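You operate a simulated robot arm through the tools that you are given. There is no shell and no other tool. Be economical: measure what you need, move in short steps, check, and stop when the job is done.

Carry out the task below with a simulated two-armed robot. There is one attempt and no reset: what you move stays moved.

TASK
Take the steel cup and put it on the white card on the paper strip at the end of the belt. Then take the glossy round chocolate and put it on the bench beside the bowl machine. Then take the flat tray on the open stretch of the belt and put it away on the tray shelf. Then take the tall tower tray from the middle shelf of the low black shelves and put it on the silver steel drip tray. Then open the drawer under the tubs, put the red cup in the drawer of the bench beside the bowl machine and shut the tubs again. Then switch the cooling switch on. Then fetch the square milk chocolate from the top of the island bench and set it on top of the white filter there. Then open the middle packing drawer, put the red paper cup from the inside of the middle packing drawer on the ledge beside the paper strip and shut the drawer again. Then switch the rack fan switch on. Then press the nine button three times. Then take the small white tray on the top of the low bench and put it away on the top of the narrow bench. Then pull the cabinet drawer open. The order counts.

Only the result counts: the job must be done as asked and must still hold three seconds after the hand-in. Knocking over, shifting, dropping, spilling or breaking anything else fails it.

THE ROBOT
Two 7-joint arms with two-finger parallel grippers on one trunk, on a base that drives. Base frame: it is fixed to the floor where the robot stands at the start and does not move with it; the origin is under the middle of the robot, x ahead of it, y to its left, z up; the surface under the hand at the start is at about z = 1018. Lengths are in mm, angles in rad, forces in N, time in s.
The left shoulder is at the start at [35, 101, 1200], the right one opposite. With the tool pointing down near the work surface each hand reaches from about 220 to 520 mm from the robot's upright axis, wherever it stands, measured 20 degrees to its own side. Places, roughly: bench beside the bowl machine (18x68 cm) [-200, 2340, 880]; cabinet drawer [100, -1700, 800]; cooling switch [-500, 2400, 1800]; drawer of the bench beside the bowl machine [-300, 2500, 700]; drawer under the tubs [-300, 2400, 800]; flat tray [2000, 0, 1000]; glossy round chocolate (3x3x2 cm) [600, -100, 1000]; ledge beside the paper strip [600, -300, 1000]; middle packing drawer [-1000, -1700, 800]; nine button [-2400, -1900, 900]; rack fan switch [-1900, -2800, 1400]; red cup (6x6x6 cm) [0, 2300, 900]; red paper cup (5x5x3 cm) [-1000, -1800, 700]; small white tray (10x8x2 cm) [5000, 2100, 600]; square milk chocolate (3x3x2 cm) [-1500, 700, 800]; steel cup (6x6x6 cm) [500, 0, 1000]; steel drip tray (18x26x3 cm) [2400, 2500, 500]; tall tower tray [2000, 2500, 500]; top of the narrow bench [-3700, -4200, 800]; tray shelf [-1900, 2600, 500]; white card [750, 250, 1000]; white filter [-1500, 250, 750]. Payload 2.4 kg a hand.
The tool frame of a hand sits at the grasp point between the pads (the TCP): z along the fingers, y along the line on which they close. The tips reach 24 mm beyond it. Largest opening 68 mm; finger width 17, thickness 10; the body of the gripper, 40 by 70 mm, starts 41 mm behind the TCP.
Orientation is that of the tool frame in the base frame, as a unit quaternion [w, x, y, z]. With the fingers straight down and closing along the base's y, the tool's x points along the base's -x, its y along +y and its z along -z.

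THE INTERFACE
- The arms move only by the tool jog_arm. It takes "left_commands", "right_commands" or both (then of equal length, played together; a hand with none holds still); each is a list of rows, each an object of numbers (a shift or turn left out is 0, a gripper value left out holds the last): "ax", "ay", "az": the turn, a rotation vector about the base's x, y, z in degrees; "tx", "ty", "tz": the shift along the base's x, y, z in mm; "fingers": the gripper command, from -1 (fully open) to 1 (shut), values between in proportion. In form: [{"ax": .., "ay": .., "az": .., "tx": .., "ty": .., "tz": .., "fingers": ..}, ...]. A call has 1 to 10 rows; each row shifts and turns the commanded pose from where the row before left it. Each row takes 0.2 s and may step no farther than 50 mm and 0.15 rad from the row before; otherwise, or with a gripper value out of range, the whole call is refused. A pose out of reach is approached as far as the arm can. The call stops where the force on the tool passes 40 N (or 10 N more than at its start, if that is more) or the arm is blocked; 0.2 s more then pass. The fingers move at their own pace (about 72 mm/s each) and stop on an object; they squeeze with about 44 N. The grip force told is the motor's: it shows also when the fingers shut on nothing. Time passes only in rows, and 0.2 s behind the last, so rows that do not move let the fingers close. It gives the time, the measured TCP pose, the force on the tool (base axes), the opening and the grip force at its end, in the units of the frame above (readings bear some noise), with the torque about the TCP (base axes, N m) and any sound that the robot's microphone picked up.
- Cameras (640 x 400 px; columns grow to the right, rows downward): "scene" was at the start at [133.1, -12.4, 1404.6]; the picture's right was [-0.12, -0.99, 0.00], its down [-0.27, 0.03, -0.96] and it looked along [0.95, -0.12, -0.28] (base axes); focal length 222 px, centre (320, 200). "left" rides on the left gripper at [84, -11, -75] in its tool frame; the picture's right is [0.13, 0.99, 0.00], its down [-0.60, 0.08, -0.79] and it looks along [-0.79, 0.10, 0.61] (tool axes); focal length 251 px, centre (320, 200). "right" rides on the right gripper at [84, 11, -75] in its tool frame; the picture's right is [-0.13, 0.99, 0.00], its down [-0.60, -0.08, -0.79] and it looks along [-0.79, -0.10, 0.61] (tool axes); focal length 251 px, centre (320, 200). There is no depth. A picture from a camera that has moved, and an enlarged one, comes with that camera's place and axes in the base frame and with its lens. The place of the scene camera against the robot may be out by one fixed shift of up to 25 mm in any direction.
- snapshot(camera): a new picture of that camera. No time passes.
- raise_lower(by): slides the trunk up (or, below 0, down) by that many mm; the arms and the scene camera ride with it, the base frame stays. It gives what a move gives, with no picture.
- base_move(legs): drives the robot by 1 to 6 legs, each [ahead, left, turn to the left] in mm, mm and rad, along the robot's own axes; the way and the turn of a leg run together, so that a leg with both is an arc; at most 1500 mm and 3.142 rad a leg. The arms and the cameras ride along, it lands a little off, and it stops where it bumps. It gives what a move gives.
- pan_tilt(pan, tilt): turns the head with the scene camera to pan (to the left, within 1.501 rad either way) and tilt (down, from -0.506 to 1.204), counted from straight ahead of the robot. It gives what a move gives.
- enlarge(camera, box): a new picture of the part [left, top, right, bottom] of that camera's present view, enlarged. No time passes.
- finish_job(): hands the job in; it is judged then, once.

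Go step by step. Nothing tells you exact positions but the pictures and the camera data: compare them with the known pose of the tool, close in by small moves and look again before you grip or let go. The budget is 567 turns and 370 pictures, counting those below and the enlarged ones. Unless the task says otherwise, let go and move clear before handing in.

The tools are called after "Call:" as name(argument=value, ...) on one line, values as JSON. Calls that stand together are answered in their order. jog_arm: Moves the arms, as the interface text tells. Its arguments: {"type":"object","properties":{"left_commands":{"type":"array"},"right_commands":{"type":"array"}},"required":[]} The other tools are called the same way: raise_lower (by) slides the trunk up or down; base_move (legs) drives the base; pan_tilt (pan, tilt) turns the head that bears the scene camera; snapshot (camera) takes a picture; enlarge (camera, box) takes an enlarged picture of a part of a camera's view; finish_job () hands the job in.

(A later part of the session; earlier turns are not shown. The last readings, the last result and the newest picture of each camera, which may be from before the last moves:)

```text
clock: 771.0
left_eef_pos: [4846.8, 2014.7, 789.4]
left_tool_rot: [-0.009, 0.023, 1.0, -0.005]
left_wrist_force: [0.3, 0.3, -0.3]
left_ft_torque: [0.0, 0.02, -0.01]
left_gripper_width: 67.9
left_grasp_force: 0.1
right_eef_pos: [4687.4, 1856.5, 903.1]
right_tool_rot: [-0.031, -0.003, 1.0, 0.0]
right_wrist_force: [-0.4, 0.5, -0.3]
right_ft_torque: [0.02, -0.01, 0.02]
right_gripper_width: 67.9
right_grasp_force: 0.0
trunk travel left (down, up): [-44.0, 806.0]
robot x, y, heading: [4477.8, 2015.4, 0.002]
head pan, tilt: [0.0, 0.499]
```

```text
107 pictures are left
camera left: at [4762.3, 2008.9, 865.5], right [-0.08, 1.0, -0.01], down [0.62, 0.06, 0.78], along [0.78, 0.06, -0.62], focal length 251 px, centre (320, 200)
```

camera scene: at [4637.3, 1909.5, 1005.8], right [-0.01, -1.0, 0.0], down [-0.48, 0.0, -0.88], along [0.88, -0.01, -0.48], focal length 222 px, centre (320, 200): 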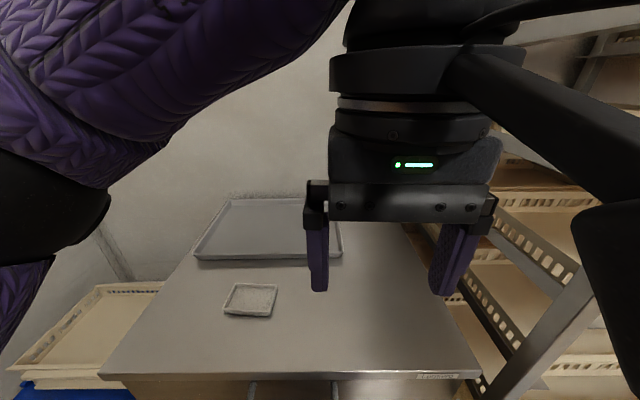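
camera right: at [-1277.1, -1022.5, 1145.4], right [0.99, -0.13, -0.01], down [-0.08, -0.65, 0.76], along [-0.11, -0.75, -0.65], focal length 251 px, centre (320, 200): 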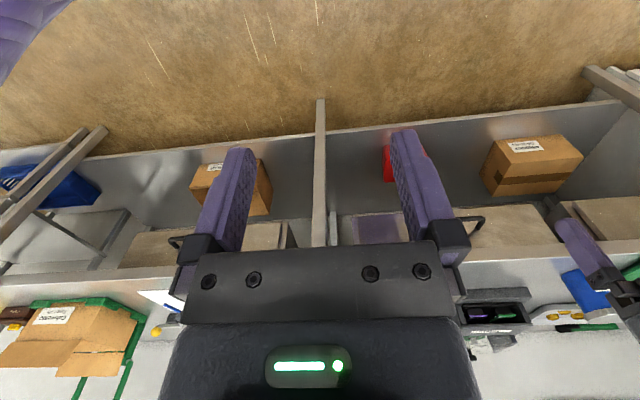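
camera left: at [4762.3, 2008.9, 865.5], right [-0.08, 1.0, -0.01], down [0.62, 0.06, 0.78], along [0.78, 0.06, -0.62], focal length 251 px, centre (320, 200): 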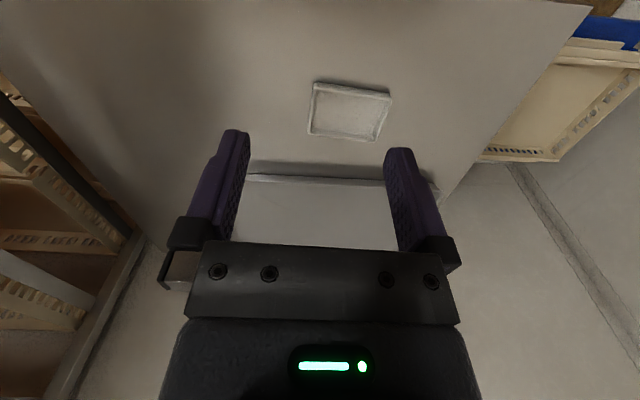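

Call:
jog_arm(left_commands=[{"tx": 20, "ty": 25, "tz": -30, "fingers": 0.1}, {"tx": 25, "ty": 25, "tz": -30}, {"tx": 25, "ty": 20, "tz": -30}, {"tx": 33, "ty": 19, "tz": -25}, {}])

Call:
snapshot(camera="left")

```text
clock: 772.2
left_eef_pos: [4949.7, 2106.5, 675.8]
left_tool_rot: [-0.008, 0.022, 1.0, -0.005]
left_wrist_force: [-0.5, 0.4, 0.3]
left_ft_torque: [0.0, 0.03, 0.01]
left_gripper_width: 30.6
left_grasp_force: 0.0
right_eef_pos: [4687.9, 1856.8, 903.7]
right_tool_rot: [-0.031, -0.002, 1.0, 0.0]
right_wrist_force: [0.9, 0.5, 0.2]
right_ft_torque: [0.01, 0.0, 0.0]
right_gripper_width: 68.1
right_grasp_force: 0.0
trunk travel left (down, up): [-44.0, 806.0]
robot x, y, heading: [4480.4, 2019.1, 0.002]
head pan, tilt: [0.0, 0.499]
```

```text
106 pictures are left
camera left: at [4865.4, 2100.6, 751.5], right [-0.08, 1.0, -0.01], down [0.62, 0.06, 0.78], along [0.78, 0.06, -0.62], focal length 251 px, centre (320, 200)
```

left: 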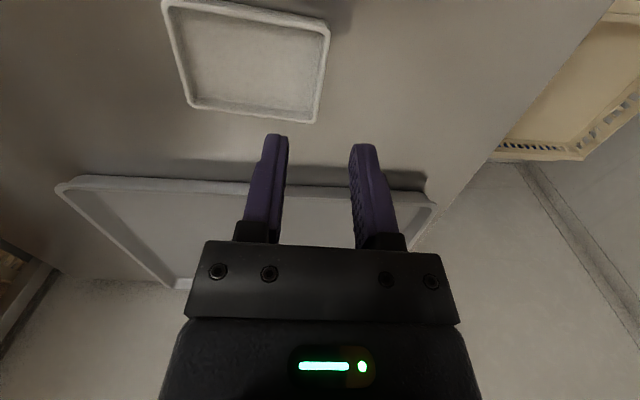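

Call:
jog_arm(left_commands=[{"tx": 1, "ty": -1, "tz": -30}, {"tz": -25}, {"tz": -20}, {}])

Call:
snapshot(camera="left")

```text
clock: 773.2
left_eef_pos: [4950.4, 2102.3, 600.7]
left_tool_rot: [-0.008, 0.023, 1.0, -0.005]
left_wrist_force: [-0.4, 0.2, -0.3]
left_ft_torque: [-0.01, -0.01, 0.0]
left_gripper_width: 30.7
left_grasp_force: 0.1
right_eef_pos: [4689.1, 1856.4, 903.4]
right_tool_rot: [-0.03, -0.002, 1.0, 0.0]
right_wrist_force: [-0.8, -0.1, 0.4]
right_ft_torque: [-0.03, -0.02, -0.07]
right_gripper_width: 68.1
right_grasp_force: 0.1
trunk travel left (down, up): [-44.0, 806.0]
robot x, y, heading: [4483.8, 2013.4, 0.006]
head pan, tilt: [0.0, 0.499]
```

```text
105 pictures are left
camera left: at [4866.4, 2097.8, 677.2], right [-0.08, 1.0, -0.01], down [0.62, 0.06, 0.78], along [0.78, 0.06, -0.62], focal length 251 px, centre (320, 200)
```

left: 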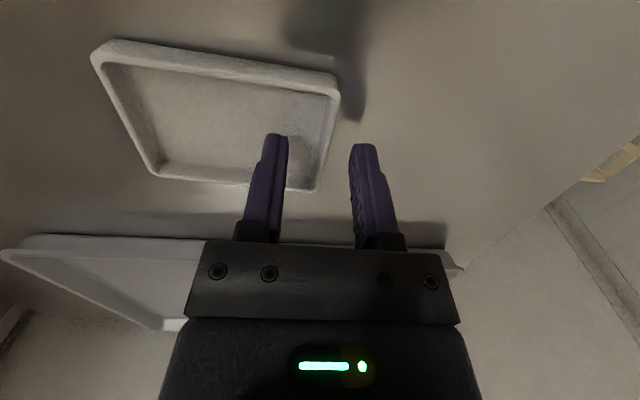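

Call:
jog_arm(left_commands=[{"ty": 2, "tz": -10}, {"tz": -4}, {"tz": -3}, {}])

Call:
enlarge(camera="left", box=[220, 80, 420, 205])

```text
clock: 774.3
left_eef_pos: [4951.7, 2104.4, 587.1]
left_tool_rot: [-0.003, 0.022, 1.0, -0.007]
left_wrist_force: [-3.1, 1.6, 23.6]
left_ft_torque: [-0.42, 0.09, -0.16]
left_gripper_width: 29.5
left_grasp_force: 0.0
right_eef_pos: [4687.5, 1857.4, 903.7]
right_tool_rot: [-0.03, -0.002, 1.0, 0.001]
right_wrist_force: [0.4, -0.7, 0.4]
right_ft_torque: [0.03, -0.01, -0.01]
right_gripper_width: 68.1
right_grasp_force: 0.1
trunk travel left (down, up): [-44.0, 806.0]
robot x, y, heading: [4479.8, 2014.7, 0.008]
head pan, tilt: [0.0, 0.499]
stopped in row 4 (left hand): the force on the tool passed its limit at 41 N (the readings are from after the stop); the commanded pose is now the measured one
```

```text
3.20 times, centred on (320, 142) of left
camera zoom: at [4866.4, 2098.6, 662.4], right [-0.09, 1.0, -0.01], down [0.61, 0.06, 0.79], along [0.79, 0.06, -0.61], focal length 805 px, centre (320, 384)
```

zoom: 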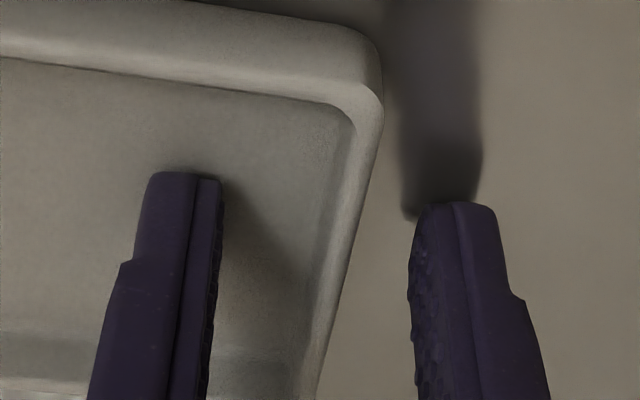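

Call:
jog_arm(left_commands=[{"tz": 2.5}, {"ty": 4}, {"fingers": 1}, {}, {}, {}])

Call:
jog_arm(left_commands=[{"tz": 10}, {"tz": 15}, {}])

Call:
snapshot(camera="left")

Call:
snapshot(camera="scene")

```text
clock: 775.7
left_eef_pos: [4952.0, 2109.0, 587.5]
left_tool_rot: [-0.005, 0.022, 1.0, -0.006]
left_wrist_force: [0.1, 4.6, 8.1]
left_ft_torque: [0.12, -0.09, 0.05]
left_gripper_width: 3.1
left_grasp_force: 26.4
right_eef_pos: [4688.9, 1856.9, 903.2]
right_tool_rot: [-0.031, -0.002, 1.0, 0.0]
right_wrist_force: [-0.4, -0.1, 0.5]
right_ft_torque: [0.01, 0.0, -0.01]
right_gripper_width: 68.2
right_grasp_force: 0.1
trunk travel left (down, up): [-44.0, 806.0]
robot x, y, heading: [4482.4, 2013.4, 0.004]
head pan, tilt: [0.0, 0.499]
```

```text
clock: 776.5
left_eef_pos: [4952.9, 2108.6, 612.9]
left_tool_rot: [-0.005, 0.022, 1.0, -0.005]
left_wrist_force: [0.3, -0.2, -0.4]
left_ft_torque: [0.0, -0.01, -0.03]
left_gripper_width: 3.0
left_grasp_force: 26.7
right_eef_pos: [4688.3, 1857.1, 903.2]
right_tool_rot: [-0.03, -0.003, 1.0, 0.0]
right_wrist_force: [-0.1, 0.7, 0.0]
right_ft_torque: [-0.01, 0.06, 0.01]
right_gripper_width: 68.1
right_grasp_force: 0.1
trunk travel left (down, up): [-44.0, 806.0]
robot x, y, heading: [4480.4, 2014.2, 0.004]
head pan, tilt: [0.0, 0.499]
```

```text
103 pictures are left
camera left: at [4867.2, 2102.6, 688.3], right [-0.09, 1.0, -0.01], down [0.62, 0.06, 0.79], along [0.78, 0.06, -0.62], focal length 251 px, centre (320, 200)
```

left: 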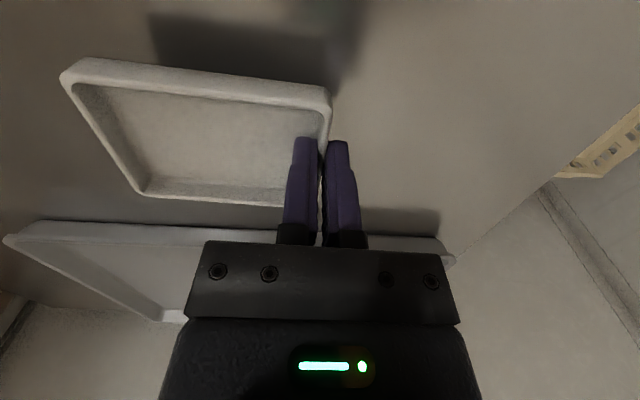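

```text
102 pictures are left
camera scene: at [4703.1, 2014.0, 1005.7], right [0.0, -1.0, 0.0], down [-0.48, 0.0, -0.88], along [0.88, 0.0, -0.48], focal length 222 px, centre (320, 200)
```

scene: 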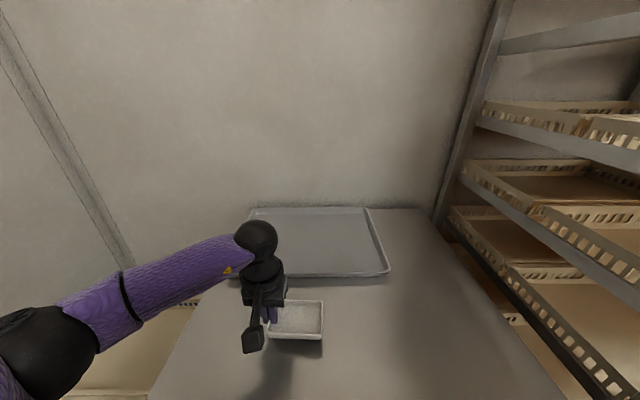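

The tray is held. I lift, back away, raise the trunk, and look for the shorter way south.

Call:
jog_arm(left_commands=[{"tz": 30}, {"tz": 40}, {"tz": 40}, {"tz": 40, "tx": -20}, {"tx": -40}, {"tx": -40}, {}])

Call:
base_move(legs=[[-500, 0, 0], [0, -450, 0]])

Call:
raise_lower(by=390)

Call:
pan_tilt(pan=-1.3, tilt=0.35)

Call:
snapshot(camera="scene")

```text
clock: 778.1
left_eef_pos: [4849.8, 2110.1, 762.3]
left_tool_rot: [-0.006, 0.021, 1.0, -0.005]
left_wrist_force: [0.3, 0.1, 0.1]
left_ft_torque: [0.03, 0.04, -0.03]
left_gripper_width: 2.9
left_grasp_force: 26.9
right_eef_pos: [4688.4, 1857.3, 902.8]
right_tool_rot: [-0.031, -0.002, 1.0, 0.0]
right_wrist_force: [-0.3, -1.0, 0.7]
right_ft_torque: [0.02, 0.01, -0.02]
right_gripper_width: 68.1
right_grasp_force: 0.0
trunk travel left (down, up): [-44.0, 806.0]
robot x, y, heading: [4475.6, 2015.9, 0.002]
head pan, tilt: [0.0, 0.499]
```

```text
clock: 783.3
left_eef_pos: [4361.5, 1672.9, 762.7]
left_tool_rot: [-0.006, 0.016, 1.0, -0.006]
left_wrist_force: [-0.2, -0.6, -0.5]
left_ft_torque: [0.0, -0.01, -0.01]
left_gripper_width: 3.0
left_grasp_force: 26.9
right_eef_pos: [4202.9, 1416.0, 902.6]
right_tool_rot: [-0.03, -0.008, 1.0, 0.0]
right_wrist_force: [0.3, -0.7, 0.2]
right_ft_torque: [0.03, -0.03, -0.01]
right_gripper_width: 68.2
right_grasp_force: 0.1
trunk travel left (down, up): [-44.0, 806.0]
robot x, y, heading: [3992.2, 1570.7, 0.01]
head pan, tilt: [0.0, 0.499]
```

```text
clock: 787.0
left_eef_pos: [4362.8, 1670.8, 1151.8]
left_tool_rot: [-0.006, 0.017, 1.0, -0.005]
left_wrist_force: [0.6, 0.6, -0.4]
left_ft_torque: [0.07, 0.02, -0.03]
left_gripper_width: 3.1
left_grasp_force: 27.0
right_eef_pos: [4203.4, 1416.3, 1293.8]
right_tool_rot: [-0.03, -0.008, 1.0, 0.0]
right_wrist_force: [0.8, -0.1, 1.2]
right_ft_torque: [-0.03, 0.0, 0.0]
right_gripper_width: 67.9
right_grasp_force: 0.0
trunk travel left (down, up): [-434.0, 416.0]
robot x, y, heading: [3990.1, 1568.5, 0.016]
head pan, tilt: [0.0, 0.499]
```

```text
clock: 788.5
left_eef_pos: [4361.3, 1671.4, 1153.3]
left_tool_rot: [-0.005, 0.017, 1.0, -0.006]
left_wrist_force: [-0.1, 0.6, -1.2]
left_ft_torque: [0.02, 0.01, 0.0]
left_gripper_width: 3.1
left_grasp_force: 27.0
right_eef_pos: [4204.0, 1417.5, 1293.8]
right_tool_rot: [-0.031, -0.008, 0.999, 0.0]
right_wrist_force: [-0.1, 0.8, 0.6]
right_ft_torque: [0.0, 0.03, -0.03]
right_gripper_width: 68.0
right_grasp_force: 0.1
trunk travel left (down, up): [-434.0, 416.0]
robot x, y, heading: [3992.6, 1574.7, 0.012]
head pan, tilt: [-1.3, 0.351]
```

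```text
101 pictures are left
camera scene: at [4055.6, 1482.5, 1417.4], right [-0.96, -0.28, 0.0], down [-0.1, 0.33, -0.94], along [0.26, -0.9, -0.34], focal length 222 px, centre (320, 200)
```

scene: 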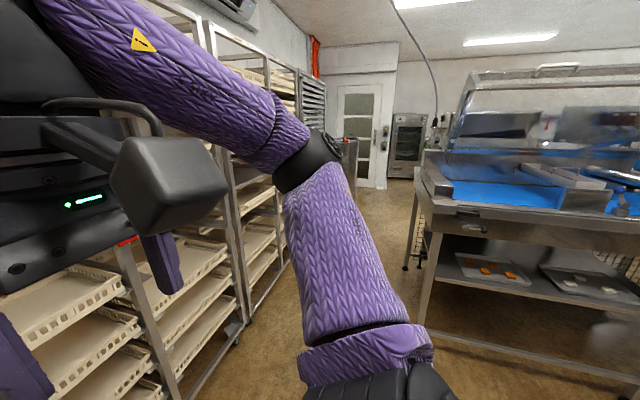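

There's an aisle between the racks and the belt bench's east end. I drive south through it, then west.

Call:
base_move(legs=[[200, 0, -0.012], [0, 0, -1.571], [1450, 0, 0], [1000, 0, 0]])

Call:
pan_tilt(pan=-0.5, tilt=0.35)

Call:
snapshot(camera="scene")

```text
clock: 805.5
left_eef_pos: [4277.8, -1238.5, 1152.0]
left_tool_rot: [-0.008, 0.725, 0.689, -0.001]
left_wrist_force: [-0.2, -0.1, -0.4]
left_ft_torque: [-0.01, -0.03, 0.02]
left_gripper_width: 3.2
left_grasp_force: 26.8
right_eef_pos: [4027.1, -1074.3, 1291.7]
right_tool_rot: [-0.021, 0.708, 0.706, 0.021]
right_wrist_force: [-0.5, -0.1, 0.4]
right_ft_torque: [0.02, 0.0, -0.02]
right_gripper_width: 67.9
right_grasp_force: 0.0
trunk travel left (down, up): [-434.0, 416.0]
robot x, y, heading: [4187.1, -863.2, -1.575]
head pan, tilt: [-1.3, 0.351]
```

```text
clock: 806.6
left_eef_pos: [4279.7, -1237.3, 1151.9]
left_tool_rot: [-0.008, 0.724, 0.69, -0.001]
left_wrist_force: [0.1, 0.3, -1.0]
left_ft_torque: [0.0, -0.02, 0.03]
left_gripper_width: 3.1
left_grasp_force: 26.6
right_eef_pos: [4026.8, -1073.7, 1293.0]
right_tool_rot: [-0.022, 0.707, 0.706, 0.022]
right_wrist_force: [-0.8, 0.2, -1.2]
right_ft_torque: [0.03, 0.02, 0.01]
right_gripper_width: 68.0
right_grasp_force: 0.1
trunk travel left (down, up): [-434.0, 416.0]
robot x, y, heading: [4183.9, -867.9, -1.573]
head pan, tilt: [-0.499, 0.351]
```

```text
100 pictures are left
camera scene: at [4151.9, -975.6, 1417.4], right [-0.88, 0.48, 0.0], down [0.17, 0.3, -0.94], along [-0.45, -0.82, -0.34], focal length 222 px, centre (320, 200)
```

scene: 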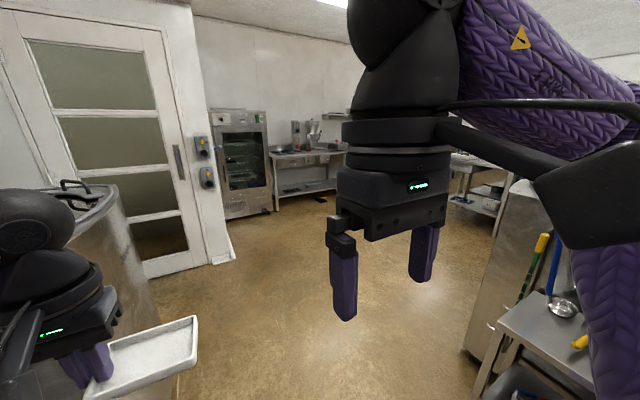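

The way is clear: between the drum on the left and the cabinet on the right. I go on, turn west and continue.

Call:
base_move(legs=[[830, 0, 0], [0, 0, -1.571], [600, 500, 0], [1450, 0, 0], [380, 0, 0]])

Call:
pan_tilt(pan=0.3, tilt=0.35)

Call:
snapshot(camera="scene")

```text
clock: 827.2
left_eef_pos: [1432.2, -2384.2, 1150.9]
left_tool_rot: [-0.007, 1.0, -0.002, 0.005]
left_wrist_force: [-0.6, -0.2, -0.7]
left_ft_torque: [-0.04, -0.02, 0.0]
left_gripper_width: 3.2
left_grasp_force: 27.3
right_eef_pos: [1583.0, -2124.8, 1292.8]
right_tool_rot: [-0.001, 0.999, 0.022, 0.03]
right_wrist_force: [-0.2, -0.3, 0.6]
right_ft_torque: [0.02, -0.04, 0.02]
right_gripper_width: 68.2
right_grasp_force: 0.1
trunk travel left (down, up): [-434.0, 416.0]
robot x, y, heading: [1803.5, -2275.9, -3.099]
head pan, tilt: [-0.499, 0.351]
```

```text
clock: 828.3
left_eef_pos: [1432.6, -2384.2, 1152.9]
left_tool_rot: [-0.006, 1.0, -0.002, 0.005]
left_wrist_force: [-0.6, 0.0, -0.5]
left_ft_torque: [-0.04, -0.02, -0.01]
left_gripper_width: 2.9
left_grasp_force: 26.7
right_eef_pos: [1584.6, -2125.7, 1291.4]
right_tool_rot: [-0.001, 0.999, 0.022, 0.031]
right_wrist_force: [-0.4, 0.8, 1.0]
right_ft_torque: [-0.01, 0.0, 0.01]
right_gripper_width: 67.9
right_grasp_force: 0.0
trunk travel left (down, up): [-434.0, 416.0]
robot x, y, heading: [1803.3, -2274.9, -3.101]
head pan, tilt: [0.3, 0.351]
```

```text
99 pictures are left
camera scene: at [1696.0, -2307.9, 1417.4], right [-0.34, 0.94, 0.0], down [0.32, 0.12, -0.94], along [-0.88, -0.32, -0.34], focal length 222 px, centre (320, 200)
```

scene: 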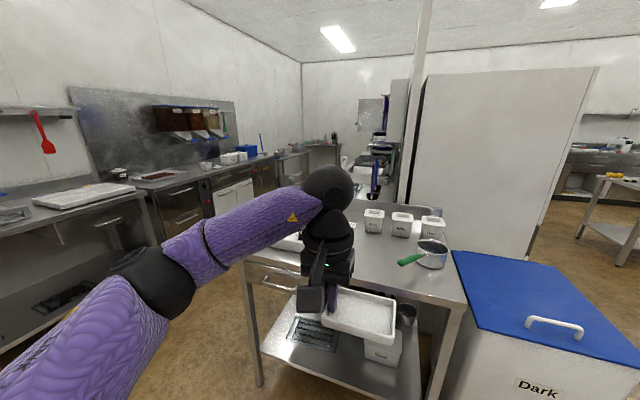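

I go south to the galley and west along it to the narrow bench at the end.

Call:
base_move(legs=[[0, 0, -0.041], [0, 1190, 0], [1480, 0, 0], [1480, 0, 0], [1400, 0, 0]])

Call:
pan_tilt(pan=0.3, tilt=0.35)

Call:
snapshot(camera="scene")

```text
clock: 855.1
left_eef_pos: [-2895.8, -3760.0, 1152.0]
left_tool_rot: [-0.007, 1.0, 0.018, 0.005]
left_wrist_force: [-0.6, -0.9, -0.6]
left_ft_torque: [0.0, -0.03, -0.05]
left_gripper_width: 3.3
left_grasp_force: 27.4
right_eef_pos: [-2753.2, -3496.2, 1293.8]
right_tool_rot: [-0.001, 0.999, 0.042, 0.031]
right_wrist_force: [0.5, 0.2, 0.7]
right_ft_torque: [-0.01, 0.03, 0.03]
right_gripper_width: 67.9
right_grasp_force: 0.0
trunk travel left (down, up): [-434.0, 416.0]
robot x, y, heading: [-2534.0, -3636.2, -3.055]
head pan, tilt: [0.3, 0.351]
```

```text
clock: 855.7
left_eef_pos: [-2895.5, -3761.0, 1153.6]
left_tool_rot: [-0.006, 1.0, 0.017, 0.005]
left_wrist_force: [-0.3, 0.4, -0.5]
left_ft_torque: [-0.01, -0.01, 0.0]
left_gripper_width: 3.0
left_grasp_force: 26.5
right_eef_pos: [-2754.9, -3496.6, 1293.2]
right_tool_rot: [-0.001, 0.999, 0.043, 0.03]
right_wrist_force: [0.9, 0.3, -0.1]
right_ft_torque: [0.0, 0.01, -0.02]
right_gripper_width: 67.9
right_grasp_force: 0.1
trunk travel left (down, up): [-434.0, 416.0]
robot x, y, heading: [-2535.5, -3634.6, -3.062]
head pan, tilt: [0.3, 0.351]
```

```text
98 pictures are left
camera scene: at [-2635.3, -3674.1, 1417.4], right [-0.37, 0.93, 0.0], down [0.32, 0.13, -0.94], along [-0.87, -0.35, -0.34], focal length 222 px, centre (320, 200)
```

scene: 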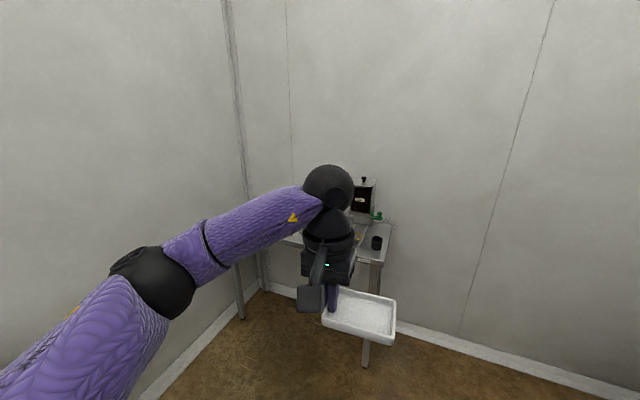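

Call:
base_move(legs=[[0, 0, -0.08], [510, 0, 0], [0, 250, 0]])

Call:
pan_tilt(pan=0.0, tilt=0.6)

Call:
snapshot(camera="scene")

Call:
snapshot(camera="right")

```text
clock: 860.5
left_eef_pos: [-3401.0, -3987.2, 1152.1]
left_tool_rot: [-0.007, 1.0, -0.017, 0.006]
left_wrist_force: [0.0, -0.3, -0.5]
left_ft_torque: [-0.01, 0.01, 0.03]
left_gripper_width: 3.3
left_grasp_force: 26.2
right_eef_pos: [-3241.8, -3732.2, 1292.9]
right_tool_rot: [0.0, 1.0, 0.008, 0.03]
right_wrist_force: [0.6, 0.6, -0.2]
right_ft_torque: [0.02, 0.03, -0.06]
right_gripper_width: 67.8
right_grasp_force: 0.0
trunk travel left (down, up): [-434.0, 416.0]
robot x, y, heading: [-3030.7, -3885.5, -3.129]
head pan, tilt: [0.3, 0.351]
```

```text
clock: 861.3
left_eef_pos: [-3401.2, -3985.8, 1152.6]
left_tool_rot: [-0.006, 1.0, -0.017, 0.005]
left_wrist_force: [0.4, -0.7, 0.0]
left_ft_torque: [-0.02, 0.0, 0.02]
left_gripper_width: 3.0
left_grasp_force: 27.1
right_eef_pos: [-3241.0, -3731.6, 1291.6]
right_tool_rot: [0.0, 0.999, 0.008, 0.031]
right_wrist_force: [0.7, 0.1, -0.3]
right_ft_torque: [-0.04, 0.02, 0.04]
right_gripper_width: 67.9
right_grasp_force: 0.0
trunk travel left (down, up): [-434.0, 416.0]
robot x, y, heading: [-3030.6, -3884.8, -3.129]
head pan, tilt: [0.0, 0.6]
```

```text
97 pictures are left
camera scene: at [-3135.3, -3890.0, 1394.7], right [-0.01, 1.0, 0.0], down [0.56, 0.01, -0.83], along [-0.83, -0.01, -0.56], focal length 222 px, centre (320, 200)
```

scene: 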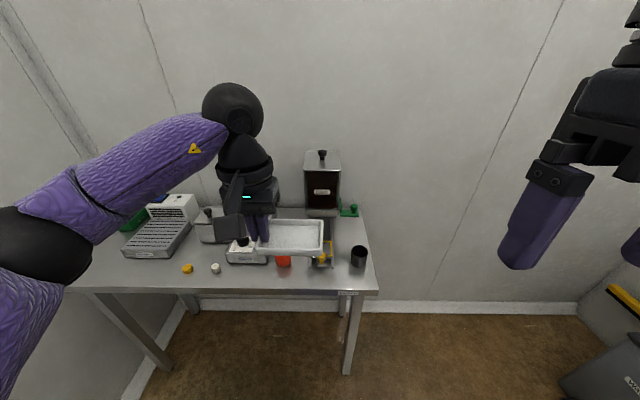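

```text
96 pictures are left
camera right: at [-3160.5, -3740.4, 1373.0], right [-0.11, -0.99, -0.01], down [-0.65, 0.07, 0.75], along [-0.75, 0.09, -0.66], focal length 251 px, centre (320, 200)
```

right: 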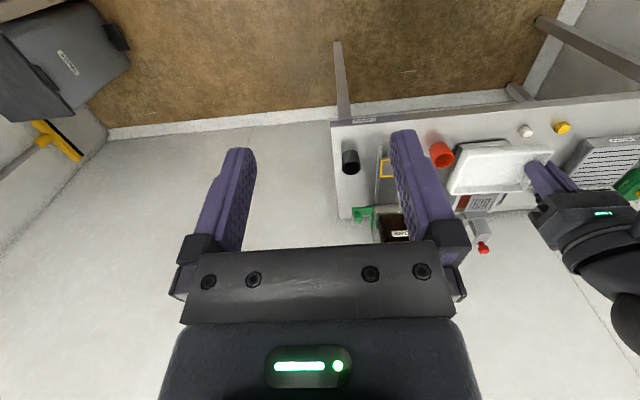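

Call:
jog_arm(left_commands=[{"ty": -40}, {"ty": -40}, {"ty": -40}, {"ty": -40}, {"ty": -40}, {"ty": -40}, {}])

Call:
enlarge(camera="scene", box=[90, 180, 390, 300])

Call:
snapshot(camera="left")

```text
clock: 862.9
left_eef_pos: [-3398.8, -4226.5, 1151.5]
left_tool_rot: [-0.006, 1.0, -0.017, 0.004]
left_wrist_force: [-0.1, -0.7, -0.5]
left_ft_torque: [-0.02, -0.01, 0.05]
left_gripper_width: 3.0
left_grasp_force: 26.5
right_eef_pos: [-3241.3, -3731.1, 1292.8]
right_tool_rot: [0.0, 1.0, 0.007, 0.03]
right_wrist_force: [-0.3, 0.5, 0.4]
right_ft_torque: [-0.02, 0.0, 0.03]
right_gripper_width: 67.7
right_grasp_force: 0.1
trunk travel left (down, up): [-434.0, 416.0]
robot x, y, heading: [-3033.7, -3888.1, -3.134]
head pan, tilt: [0.0, 0.6]
```

```text
2.13 times, centred on (240, 240) of scene
camera zoom: at [-3135.2, -3889.9, 1394.6], right [-0.01, 1.0, 0.0], down [0.57, 0.01, -0.82], along [-0.82, -0.01, -0.57], focal length 474 px, centre (491, 115)
```

zoom: 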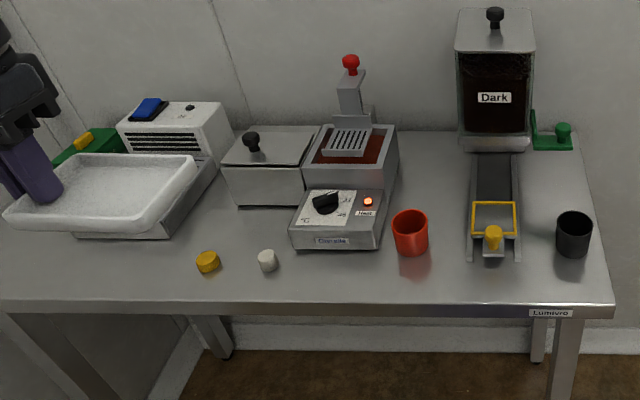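

```text
94 pictures are left
camera left: at [-3317.0, -4219.4, 1227.7], right [0.1, -1.0, -0.01], down [-0.61, -0.07, 0.79], along [-0.78, -0.07, -0.62], focal length 251 px, centre (320, 200)
```

left: 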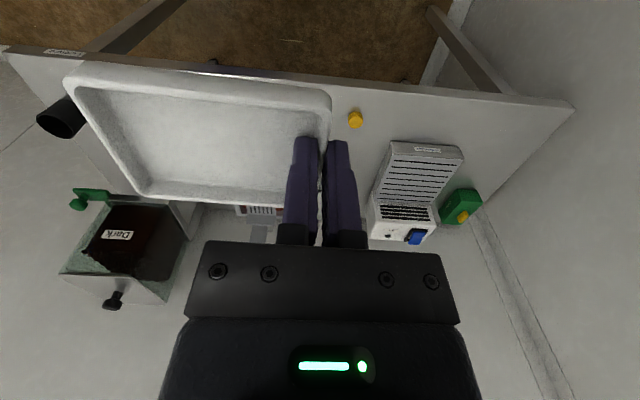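

Free space: the front-left strip of the bench around (-3583,-4430), z≈795, in front of the cooler. I reposition the arm and base accordingly.

Call:
jog_arm(left_commands=[{"ty": 40}, {"ty": 40}, {"ty": 40}, {"ty": 40}, {"ty": 40}, {"ty": 30}, {}])

Call:
base_move(legs=[[0, 470, 0], [40, 0, 0]])

Call:
snapshot(camera="left")

Call:
snapshot(camera="scene")

```text
clock: 864.5
left_eef_pos: [-3400.5, -3998.1, 1153.1]
left_tool_rot: [-0.006, 1.0, -0.016, 0.005]
left_wrist_force: [0.2, -0.2, -0.8]
left_ft_torque: [-0.04, 0.0, -0.02]
left_gripper_width: 3.3
left_grasp_force: 26.8
right_eef_pos: [-3241.5, -3731.6, 1292.3]
right_tool_rot: [0.0, 1.0, 0.007, 0.03]
right_wrist_force: [-0.6, -0.5, 1.3]
right_ft_torque: [0.0, -0.01, 0.02]
right_gripper_width: 68.0
right_grasp_force: 0.0
trunk travel left (down, up): [-434.0, 416.0]
robot x, y, heading: [-3032.2, -3887.9, -3.127]
head pan, tilt: [0.0, 0.6]
```

```text
clock: 867.8
left_eef_pos: [-3434.1, -4468.8, 1153.0]
left_tool_rot: [-0.006, 1.0, -0.014, 0.006]
left_wrist_force: [-0.3, 0.2, -0.7]
left_ft_torque: [-0.03, -0.03, 0.0]
left_gripper_width: 3.1
left_grasp_force: 27.2
right_eef_pos: [-3275.4, -4200.0, 1292.6]
right_tool_rot: [0.0, 0.999, 0.01, 0.031]
right_wrist_force: [-1.4, 0.2, 1.0]
right_ft_torque: [0.01, -0.02, -0.01]
right_gripper_width: 67.9
right_grasp_force: 0.1
trunk travel left (down, up): [-434.0, 416.0]
robot x, y, heading: [-3061.0, -4355.9, -3.127]
head pan, tilt: [0.0, 0.6]
```

```text
93 pictures are left
camera left: at [-3351.4, -4460.2, 1228.8], right [0.1, -0.99, -0.01], down [-0.61, -0.07, 0.79], along [-0.78, -0.07, -0.62], focal length 251 px, centre (320, 200)
```

left: 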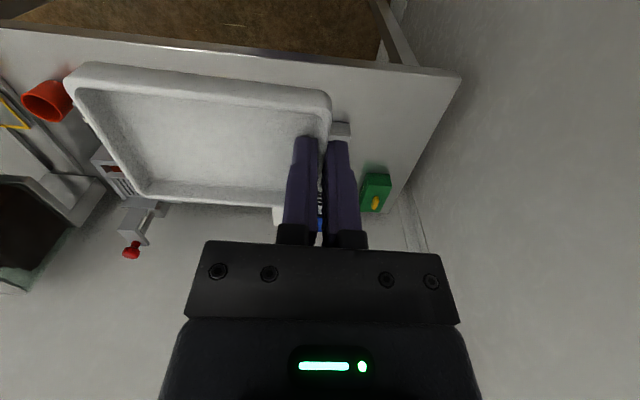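

```text
92 pictures are left
camera scene: at [-3169.2, -4358.2, 1394.5], right [-0.02, 1.0, 0.0], down [0.57, 0.01, -0.82], along [-0.82, -0.01, -0.57], focal length 222 px, centre (320, 200)
```

scene: 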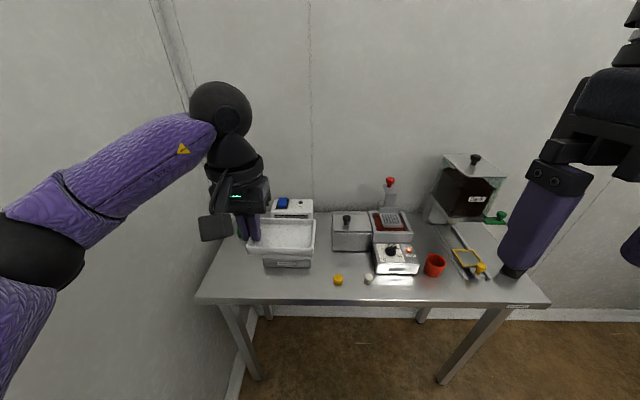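

I'll use the strip directly in front of the cooler (x -3514…-3615). I lower the trunk and measure precisely.

Call:
raise_lower(by=-210)

Call:
snapshot(camera="left")

Call:
snapshot(camera="scene")

```text
clock: 870.0
left_eef_pos: [-3431.0, -4467.7, 943.4]
left_tool_rot: [-0.005, 1.0, -0.014, 0.005]
left_wrist_force: [-0.4, 0.1, -0.5]
left_ft_torque: [-0.03, 0.04, 0.02]
left_gripper_width: 2.9
left_grasp_force: 26.5
right_eef_pos: [-3273.5, -4200.4, 1082.8]
right_tool_rot: [-0.001, 0.999, 0.011, 0.031]
right_wrist_force: [-0.5, -0.3, 0.2]
right_ft_torque: [-0.02, 0.0, -0.01]
right_gripper_width: 68.1
right_grasp_force: 0.0
trunk travel left (down, up): [-224.0, 626.0]
robot x, y, heading: [-3063.9, -4353.4, -3.122]
head pan, tilt: [0.0, 0.6]
```

```text
91 pictures are left
camera left: at [-3350.1, -4460.1, 1019.4], right [0.1, -0.99, -0.01], down [-0.61, -0.07, 0.79], along [-0.78, -0.07, -0.62], focal length 251 px, centre (320, 200)
```

left: 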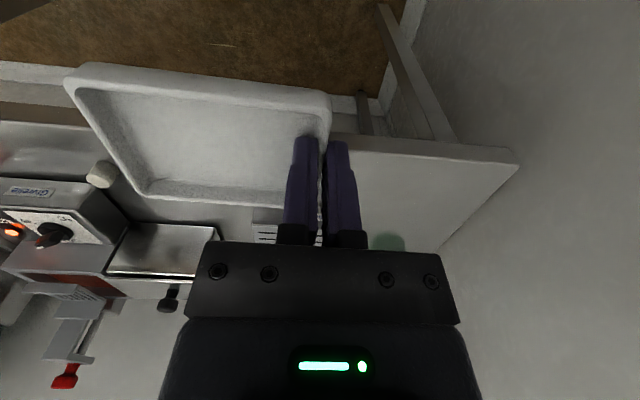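

```text
90 pictures are left
camera scene: at [-3206.7, -4358.8, 1182.4], right [-0.02, 1.0, 0.0], down [0.57, 0.01, -0.82], along [-0.82, -0.01, -0.57], focal length 222 px, centre (320, 200)
```

scene: 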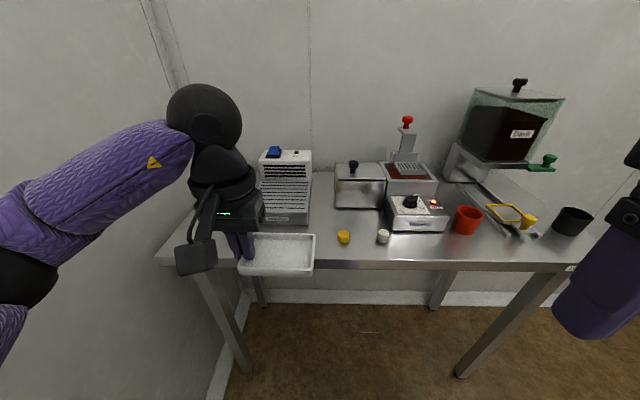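

Call:
base_move(legs=[[35, 0, -0.015]])

Call:
jog_arm(left_commands=[{"tx": -30, "ty": -5, "tz": -10}, {"tx": -30, "ty": -5, "tz": -15}, {"tx": -30, "tz": -25}, {}])

Call:
snapshot(camera="scene")

Call:
snapshot(camera="left")

```text
clock: 870.9
left_eef_pos: [-3468.9, -4462.3, 943.2]
left_tool_rot: [-0.006, 1.0, -0.022, 0.005]
left_wrist_force: [0.3, -0.5, -1.9]
left_ft_torque: [0.0, 0.05, 0.02]
left_gripper_width: 3.0
left_grasp_force: 26.4
right_eef_pos: [-3306.9, -4197.9, 1081.6]
right_tool_rot: [0.0, 1.0, 0.002, 0.03]
right_wrist_force: [0.1, 0.0, 0.3]
right_ft_torque: [-0.01, 0.02, -0.04]
right_gripper_width: 67.9
right_grasp_force: 0.1
trunk travel left (down, up): [-224.0, 626.0]
robot x, y, heading: [-3098.1, -4355.3, -3.139]
head pan, tilt: [0.0, 0.6]
```

```text
clock: 871.9
left_eef_pos: [-3560.0, -4472.0, 892.4]
left_tool_rot: [-0.006, 1.0, -0.021, 0.005]
left_wrist_force: [-0.4, -0.7, -1.0]
left_ft_torque: [-0.05, 0.01, 0.01]
left_gripper_width: 2.8
left_grasp_force: 27.0
right_eef_pos: [-3307.2, -4196.8, 1083.6]
right_tool_rot: [-0.001, 1.0, 0.003, 0.03]
right_wrist_force: [-0.4, -0.4, 0.1]
right_ft_torque: [-0.02, 0.03, 0.0]
right_gripper_width: 68.0
right_grasp_force: 0.0
trunk travel left (down, up): [-224.0, 626.0]
robot x, y, heading: [-3096.9, -4354.3, -3.14]
head pan, tilt: [0.0, 0.6]
```

```text
89 pictures are left
camera scene: at [-3242.0, -4356.8, 1182.3], right [0.0, 1.0, 0.0], down [0.57, 0.0, -0.82], along [-0.82, 0.0, -0.57], focal length 222 px, centre (320, 200)
```

scene: 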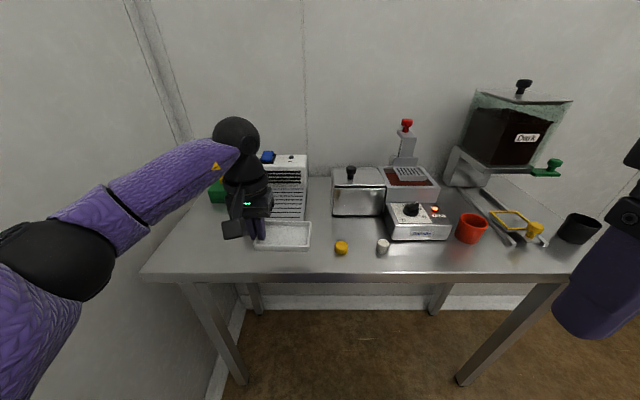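

```text
88 pictures are left
camera left: at [-3477.4, -4466.0, 968.3], right [0.09, -1.0, -0.01], down [-0.62, -0.06, 0.79], along [-0.78, -0.06, -0.62], focal length 251 px, centre (320, 200)
```

left: 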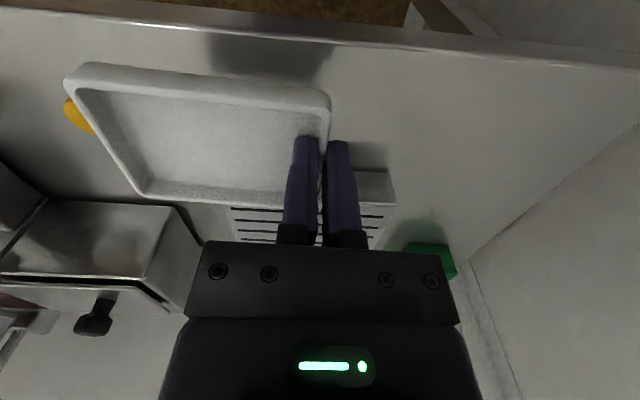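

Call:
jog_arm(left_commands=[{"tx": -13, "ty": -6, "tz": -10}, {"tx": -12, "ty": -5, "tz": -12}, {"tz": -15}, {}])

Call:
snapshot(camera="left")

Call:
enlarge(camera="scene", box=[180, 150, 340, 290])

```text
clock: 872.9
left_eef_pos: [-3584.8, -4484.3, 855.5]
left_tool_rot: [-0.006, 1.0, -0.022, 0.005]
left_wrist_force: [-0.3, 0.2, -1.1]
left_ft_torque: [0.01, 0.04, 0.01]
left_gripper_width: 3.0
left_grasp_force: 27.2
right_eef_pos: [-3307.6, -4197.2, 1084.2]
right_tool_rot: [0.0, 1.0, 0.004, 0.031]
right_wrist_force: [0.6, 0.0, -0.5]
right_ft_torque: [0.0, 0.03, 0.01]
right_gripper_width: 67.8
right_grasp_force: 0.0
trunk travel left (down, up): [-224.0, 626.0]
robot x, y, heading: [-3096.8, -4354.4, -3.142]
head pan, tilt: [0.0, 0.6]
```

```text
87 pictures are left
camera left: at [-3502.0, -4477.9, 931.1], right [0.09, -1.0, -0.01], down [-0.62, -0.06, 0.79], along [-0.78, -0.06, -0.62], focal length 251 px, centre (320, 200)
```

left: 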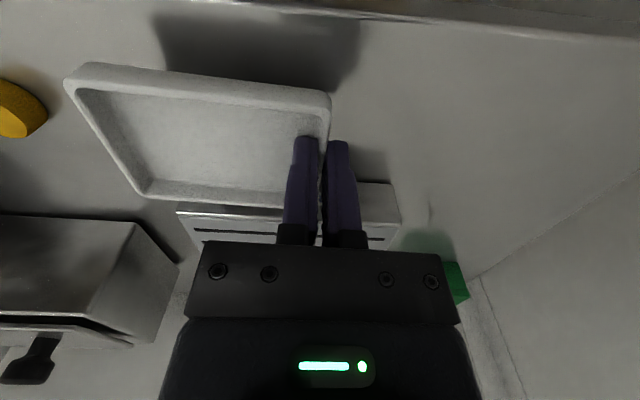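

```text
2.86 times, centred on (260, 220) of scene
camera zoom: at [-3241.9, -4356.8, 1182.3], right [0.0, 1.0, 0.0], down [0.57, 0.0, -0.82], along [-0.82, 0.0, -0.57], focal length 635 px, centre (491, 143)
```

zoom: 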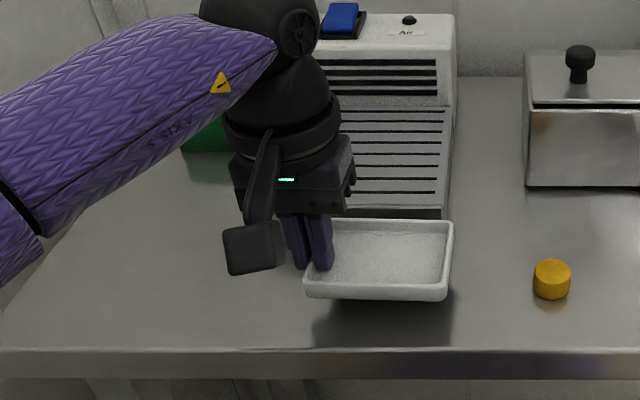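

Call:
jog_arm(left_commands=[{"tx": -6, "tz": -10}, {"tz": -10}, {"tz": -5}, {}])

Call:
jog_arm(left_commands=[{"tz": -2}, {"tz": -2}, {}])

Call:
enlarge(camera="scene", box=[180, 150, 340, 290])

```text
clock: 873.9
left_eef_pos: [-3589.7, -4483.5, 830.0]
left_tool_rot: [-0.006, 1.0, -0.021, 0.006]
left_wrist_force: [-0.2, 0.6, 0.1]
left_ft_torque: [0.01, -0.03, -0.01]
left_gripper_width: 3.0
left_grasp_force: 27.3
right_eef_pos: [-3307.2, -4197.2, 1082.9]
right_tool_rot: [0.0, 1.0, 0.002, 0.031]
right_wrist_force: [0.8, -0.5, -0.5]
right_ft_torque: [-0.03, 0.02, 0.01]
right_gripper_width: 68.2
right_grasp_force: 0.0
trunk travel left (down, up): [-224.0, 626.0]
robot x, y, heading: [-3096.9, -4355.1, -3.14]
head pan, tilt: [0.0, 0.6]
```

```text
clock: 874.7
left_eef_pos: [-3589.8, -4484.7, 827.9]
left_tool_rot: [-0.006, 1.0, -0.022, 0.005]
left_wrist_force: [-1.4, -1.3, 5.7]
left_ft_torque: [-0.06, 0.23, 0.04]
left_gripper_width: 3.0
left_grasp_force: 26.7
right_eef_pos: [-3307.7, -4198.0, 1083.3]
right_tool_rot: [0.0, 1.0, 0.002, 0.031]
right_wrist_force: [-0.1, 0.0, -0.2]
right_ft_torque: [0.01, 0.0, -0.02]
right_gripper_width: 67.9
right_grasp_force: 0.1
trunk travel left (down, up): [-224.0, 626.0]
robot x, y, heading: [-3096.8, -4352.3, -3.141]
head pan, tilt: [0.0, 0.6]
```

```text
2.86 times, centred on (260, 220) of scene
camera zoom: at [-3241.5, -4356.7, 1182.5], right [0.0, 1.0, 0.0], down [0.56, 0.0, -0.83], along [-0.83, 0.0, -0.56], focal length 635 px, centre (491, 143)
```

zoom: 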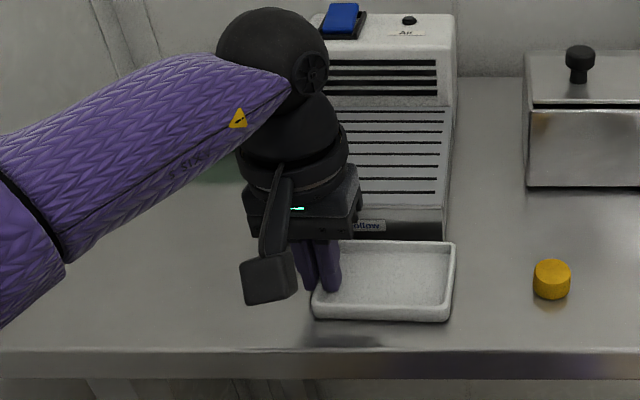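

The tray rests on the bench. I release and lift straight up.

Call:
jog_arm(left_commands=[{"fingers": 0.55}, {}, {}, {"tz": 10}, {"tz": 20}, {"tz": 35}, {"tz": 40}, {"tx": 30, "tz": 30}, {"tx": 40}, {}])

Call:
enlarge(camera="scene", box=[180, 150, 340, 290])

```text
clock: 876.9
left_eef_pos: [-3518.8, -4482.2, 963.3]
left_tool_rot: [-0.006, 1.0, -0.022, 0.005]
left_wrist_force: [0.0, -0.8, 0.5]
left_ft_torque: [0.01, -0.02, -0.02]
left_gripper_width: 15.3
left_grasp_force: 0.1
right_eef_pos: [-3306.2, -4197.9, 1083.4]
right_tool_rot: [0.0, 1.0, 0.002, 0.03]
right_wrist_force: [-0.3, 0.4, 0.2]
right_ft_torque: [0.02, -0.02, 0.02]
right_gripper_width: 68.1
right_grasp_force: 0.1
trunk travel left (down, up): [-224.0, 626.0]
robot x, y, heading: [-3098.8, -4360.8, -3.139]
head pan, tilt: [0.0, 0.6]
```

```text
2.86 times, centred on (260, 220) of scene
camera zoom: at [-3241.7, -4356.9, 1182.3], right [0.0, 1.0, 0.0], down [0.57, 0.0, -0.82], along [-0.82, 0.0, -0.57], focal length 635 px, centre (491, 143)
```

zoom: 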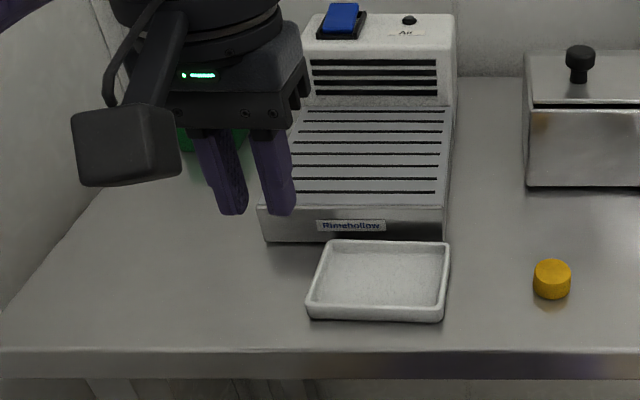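

The tray is put away. Last: the cabinet drawer. I drive back to the main room.

Call:
raise_lower(by=200)

Call:
base_move(legs=[[0, -870, 0], [0, 0, 1.571], [0, 0, 1.571], [1480, 0, 0], [1480, 0, 0], [1480, 0, 0]])

```text
clock: 879.1
left_eef_pos: [-3519.9, -4483.5, 1162.9]
left_tool_rot: [-0.006, 1.0, -0.022, 0.005]
left_wrist_force: [-0.3, -0.5, -0.1]
left_ft_torque: [0.02, 0.0, 0.0]
left_gripper_width: 15.3
left_grasp_force: 0.1
right_eef_pos: [-3307.7, -4197.5, 1283.2]
right_tool_rot: [0.001, 1.0, 0.002, 0.03]
right_wrist_force: [-0.4, 0.3, -0.1]
right_ft_torque: [-0.01, 0.01, 0.01]
right_gripper_width: 68.0
right_grasp_force: 0.0
trunk travel left (down, up): [-424.0, 426.0]
robot x, y, heading: [-3095.1, -4356.6, -3.14]
head pan, tilt: [0.0, 0.6]
```

```text
clock: 912.2
left_eef_pos: [1757.1, -3150.9, 1162.3]
left_tool_rot: [-0.005, -0.002, 1.0, -0.007]
left_wrist_force: [-0.1, 0.0, -0.3]
left_ft_torque: [-0.05, 0.01, -0.01]
left_gripper_width: 15.1
left_grasp_force: 0.1
right_eef_pos: [1557.6, -3446.2, 1283.1]
right_tool_rot: [-0.03, -0.026, 0.999, -0.001]
right_wrist_force: [-0.9, -0.9, 1.1]
right_ft_torque: [-0.01, 0.03, -0.02]
right_gripper_width: 67.8
right_grasp_force: 0.1
trunk travel left (down, up): [-424.0, 426.0]
robot x, y, heading: [1341.0, -3298.6, 0.049]
head pan, tilt: [0.0, 0.6]
```

Call:
base_move(legs=[[330, 0, 0], [0, 0, 1.522], [1480, 0, 0], [770, 0, 0], [0, 0, 1.571], [1400, 0, 0]])

Call:
base_move(legs=[[0, 0, 1.571]])

Call:
pan_tilt(pan=0, tilt=0.4)

Call:
snapshot(camera="scene")

```text
clock: 939.3
left_eef_pos: [-198.8, -1126.7, 1162.1]
left_tool_rot: [-0.006, 0.999, -0.031, 0.006]
left_wrist_force: [-0.3, -0.2, -0.9]
left_ft_torque: [0.0, -0.01, 0.02]
left_gripper_width: 15.1
left_grasp_force: 0.0
right_eef_pos: [18.5, -843.0, 1282.6]
right_tool_rot: [0.001, 1.0, -0.006, 0.031]
right_wrist_force: [-0.7, -0.8, -0.2]
right_ft_torque: [0.02, 0.01, 0.04]
right_gripper_width: 68.0
right_grasp_force: 0.0
trunk travel left (down, up): [-424.0, 426.0]
robot x, y, heading: [226.9, -1005.3, 3.129]
head pan, tilt: [0.0, 0.6]
```

```text
clock: 943.5
left_eef_pos: [354.1, -1427.3, 1163.1]
left_tool_rot: [-0.007, 0.723, 0.691, -0.001]
left_wrist_force: [0.4, -0.9, -0.2]
left_ft_torque: [0.02, 0.0, 0.02]
left_gripper_width: 15.2
left_grasp_force: 0.0
right_eef_pos: [67.6, -1215.1, 1284.5]
right_tool_rot: [-0.022, 0.705, 0.709, 0.022]
right_wrist_force: [0.2, -0.6, 0.1]
right_ft_torque: [-0.02, 0.01, -0.03]
right_gripper_width: 68.0
right_grasp_force: 0.0
trunk travel left (down, up): [-424.0, 426.0]
robot x, y, heading: [225.5, -1007.2, -1.565]
head pan, tilt: [0.0, 0.6]
```

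```text
clock: 944.3
left_eef_pos: [355.1, -1427.2, 1161.3]
left_tool_rot: [-0.008, 0.723, 0.691, 0.0]
left_wrist_force: [-0.4, -0.3, 0.2]
left_ft_torque: [-0.04, 0.03, -0.02]
left_gripper_width: 15.2
left_grasp_force: 0.1
right_eef_pos: [68.2, -1215.0, 1282.3]
right_tool_rot: [-0.023, 0.705, 0.709, 0.022]
right_wrist_force: [0.5, -0.9, 0.2]
right_ft_torque: [0.01, 0.05, 0.04]
right_gripper_width: 68.0
right_grasp_force: 0.0
trunk travel left (down, up): [-424.0, 426.0]
robot x, y, heading: [228.3, -1007.3, -1.569]
head pan, tilt: [0.0, 0.4]
```

```text
83 pictures are left
camera scene: at [236.6, -1127.5, 1402.7], right [-1.0, 0.0, 0.0], down [0.0, 0.39, -0.92], along [0.0, -0.92, -0.39], focal length 222 px, centre (320, 200)
```

scene: 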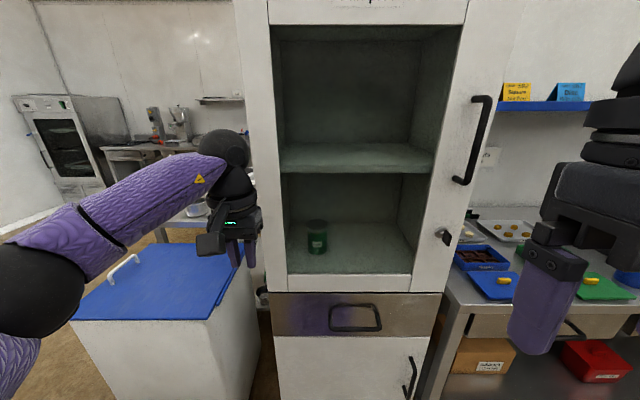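

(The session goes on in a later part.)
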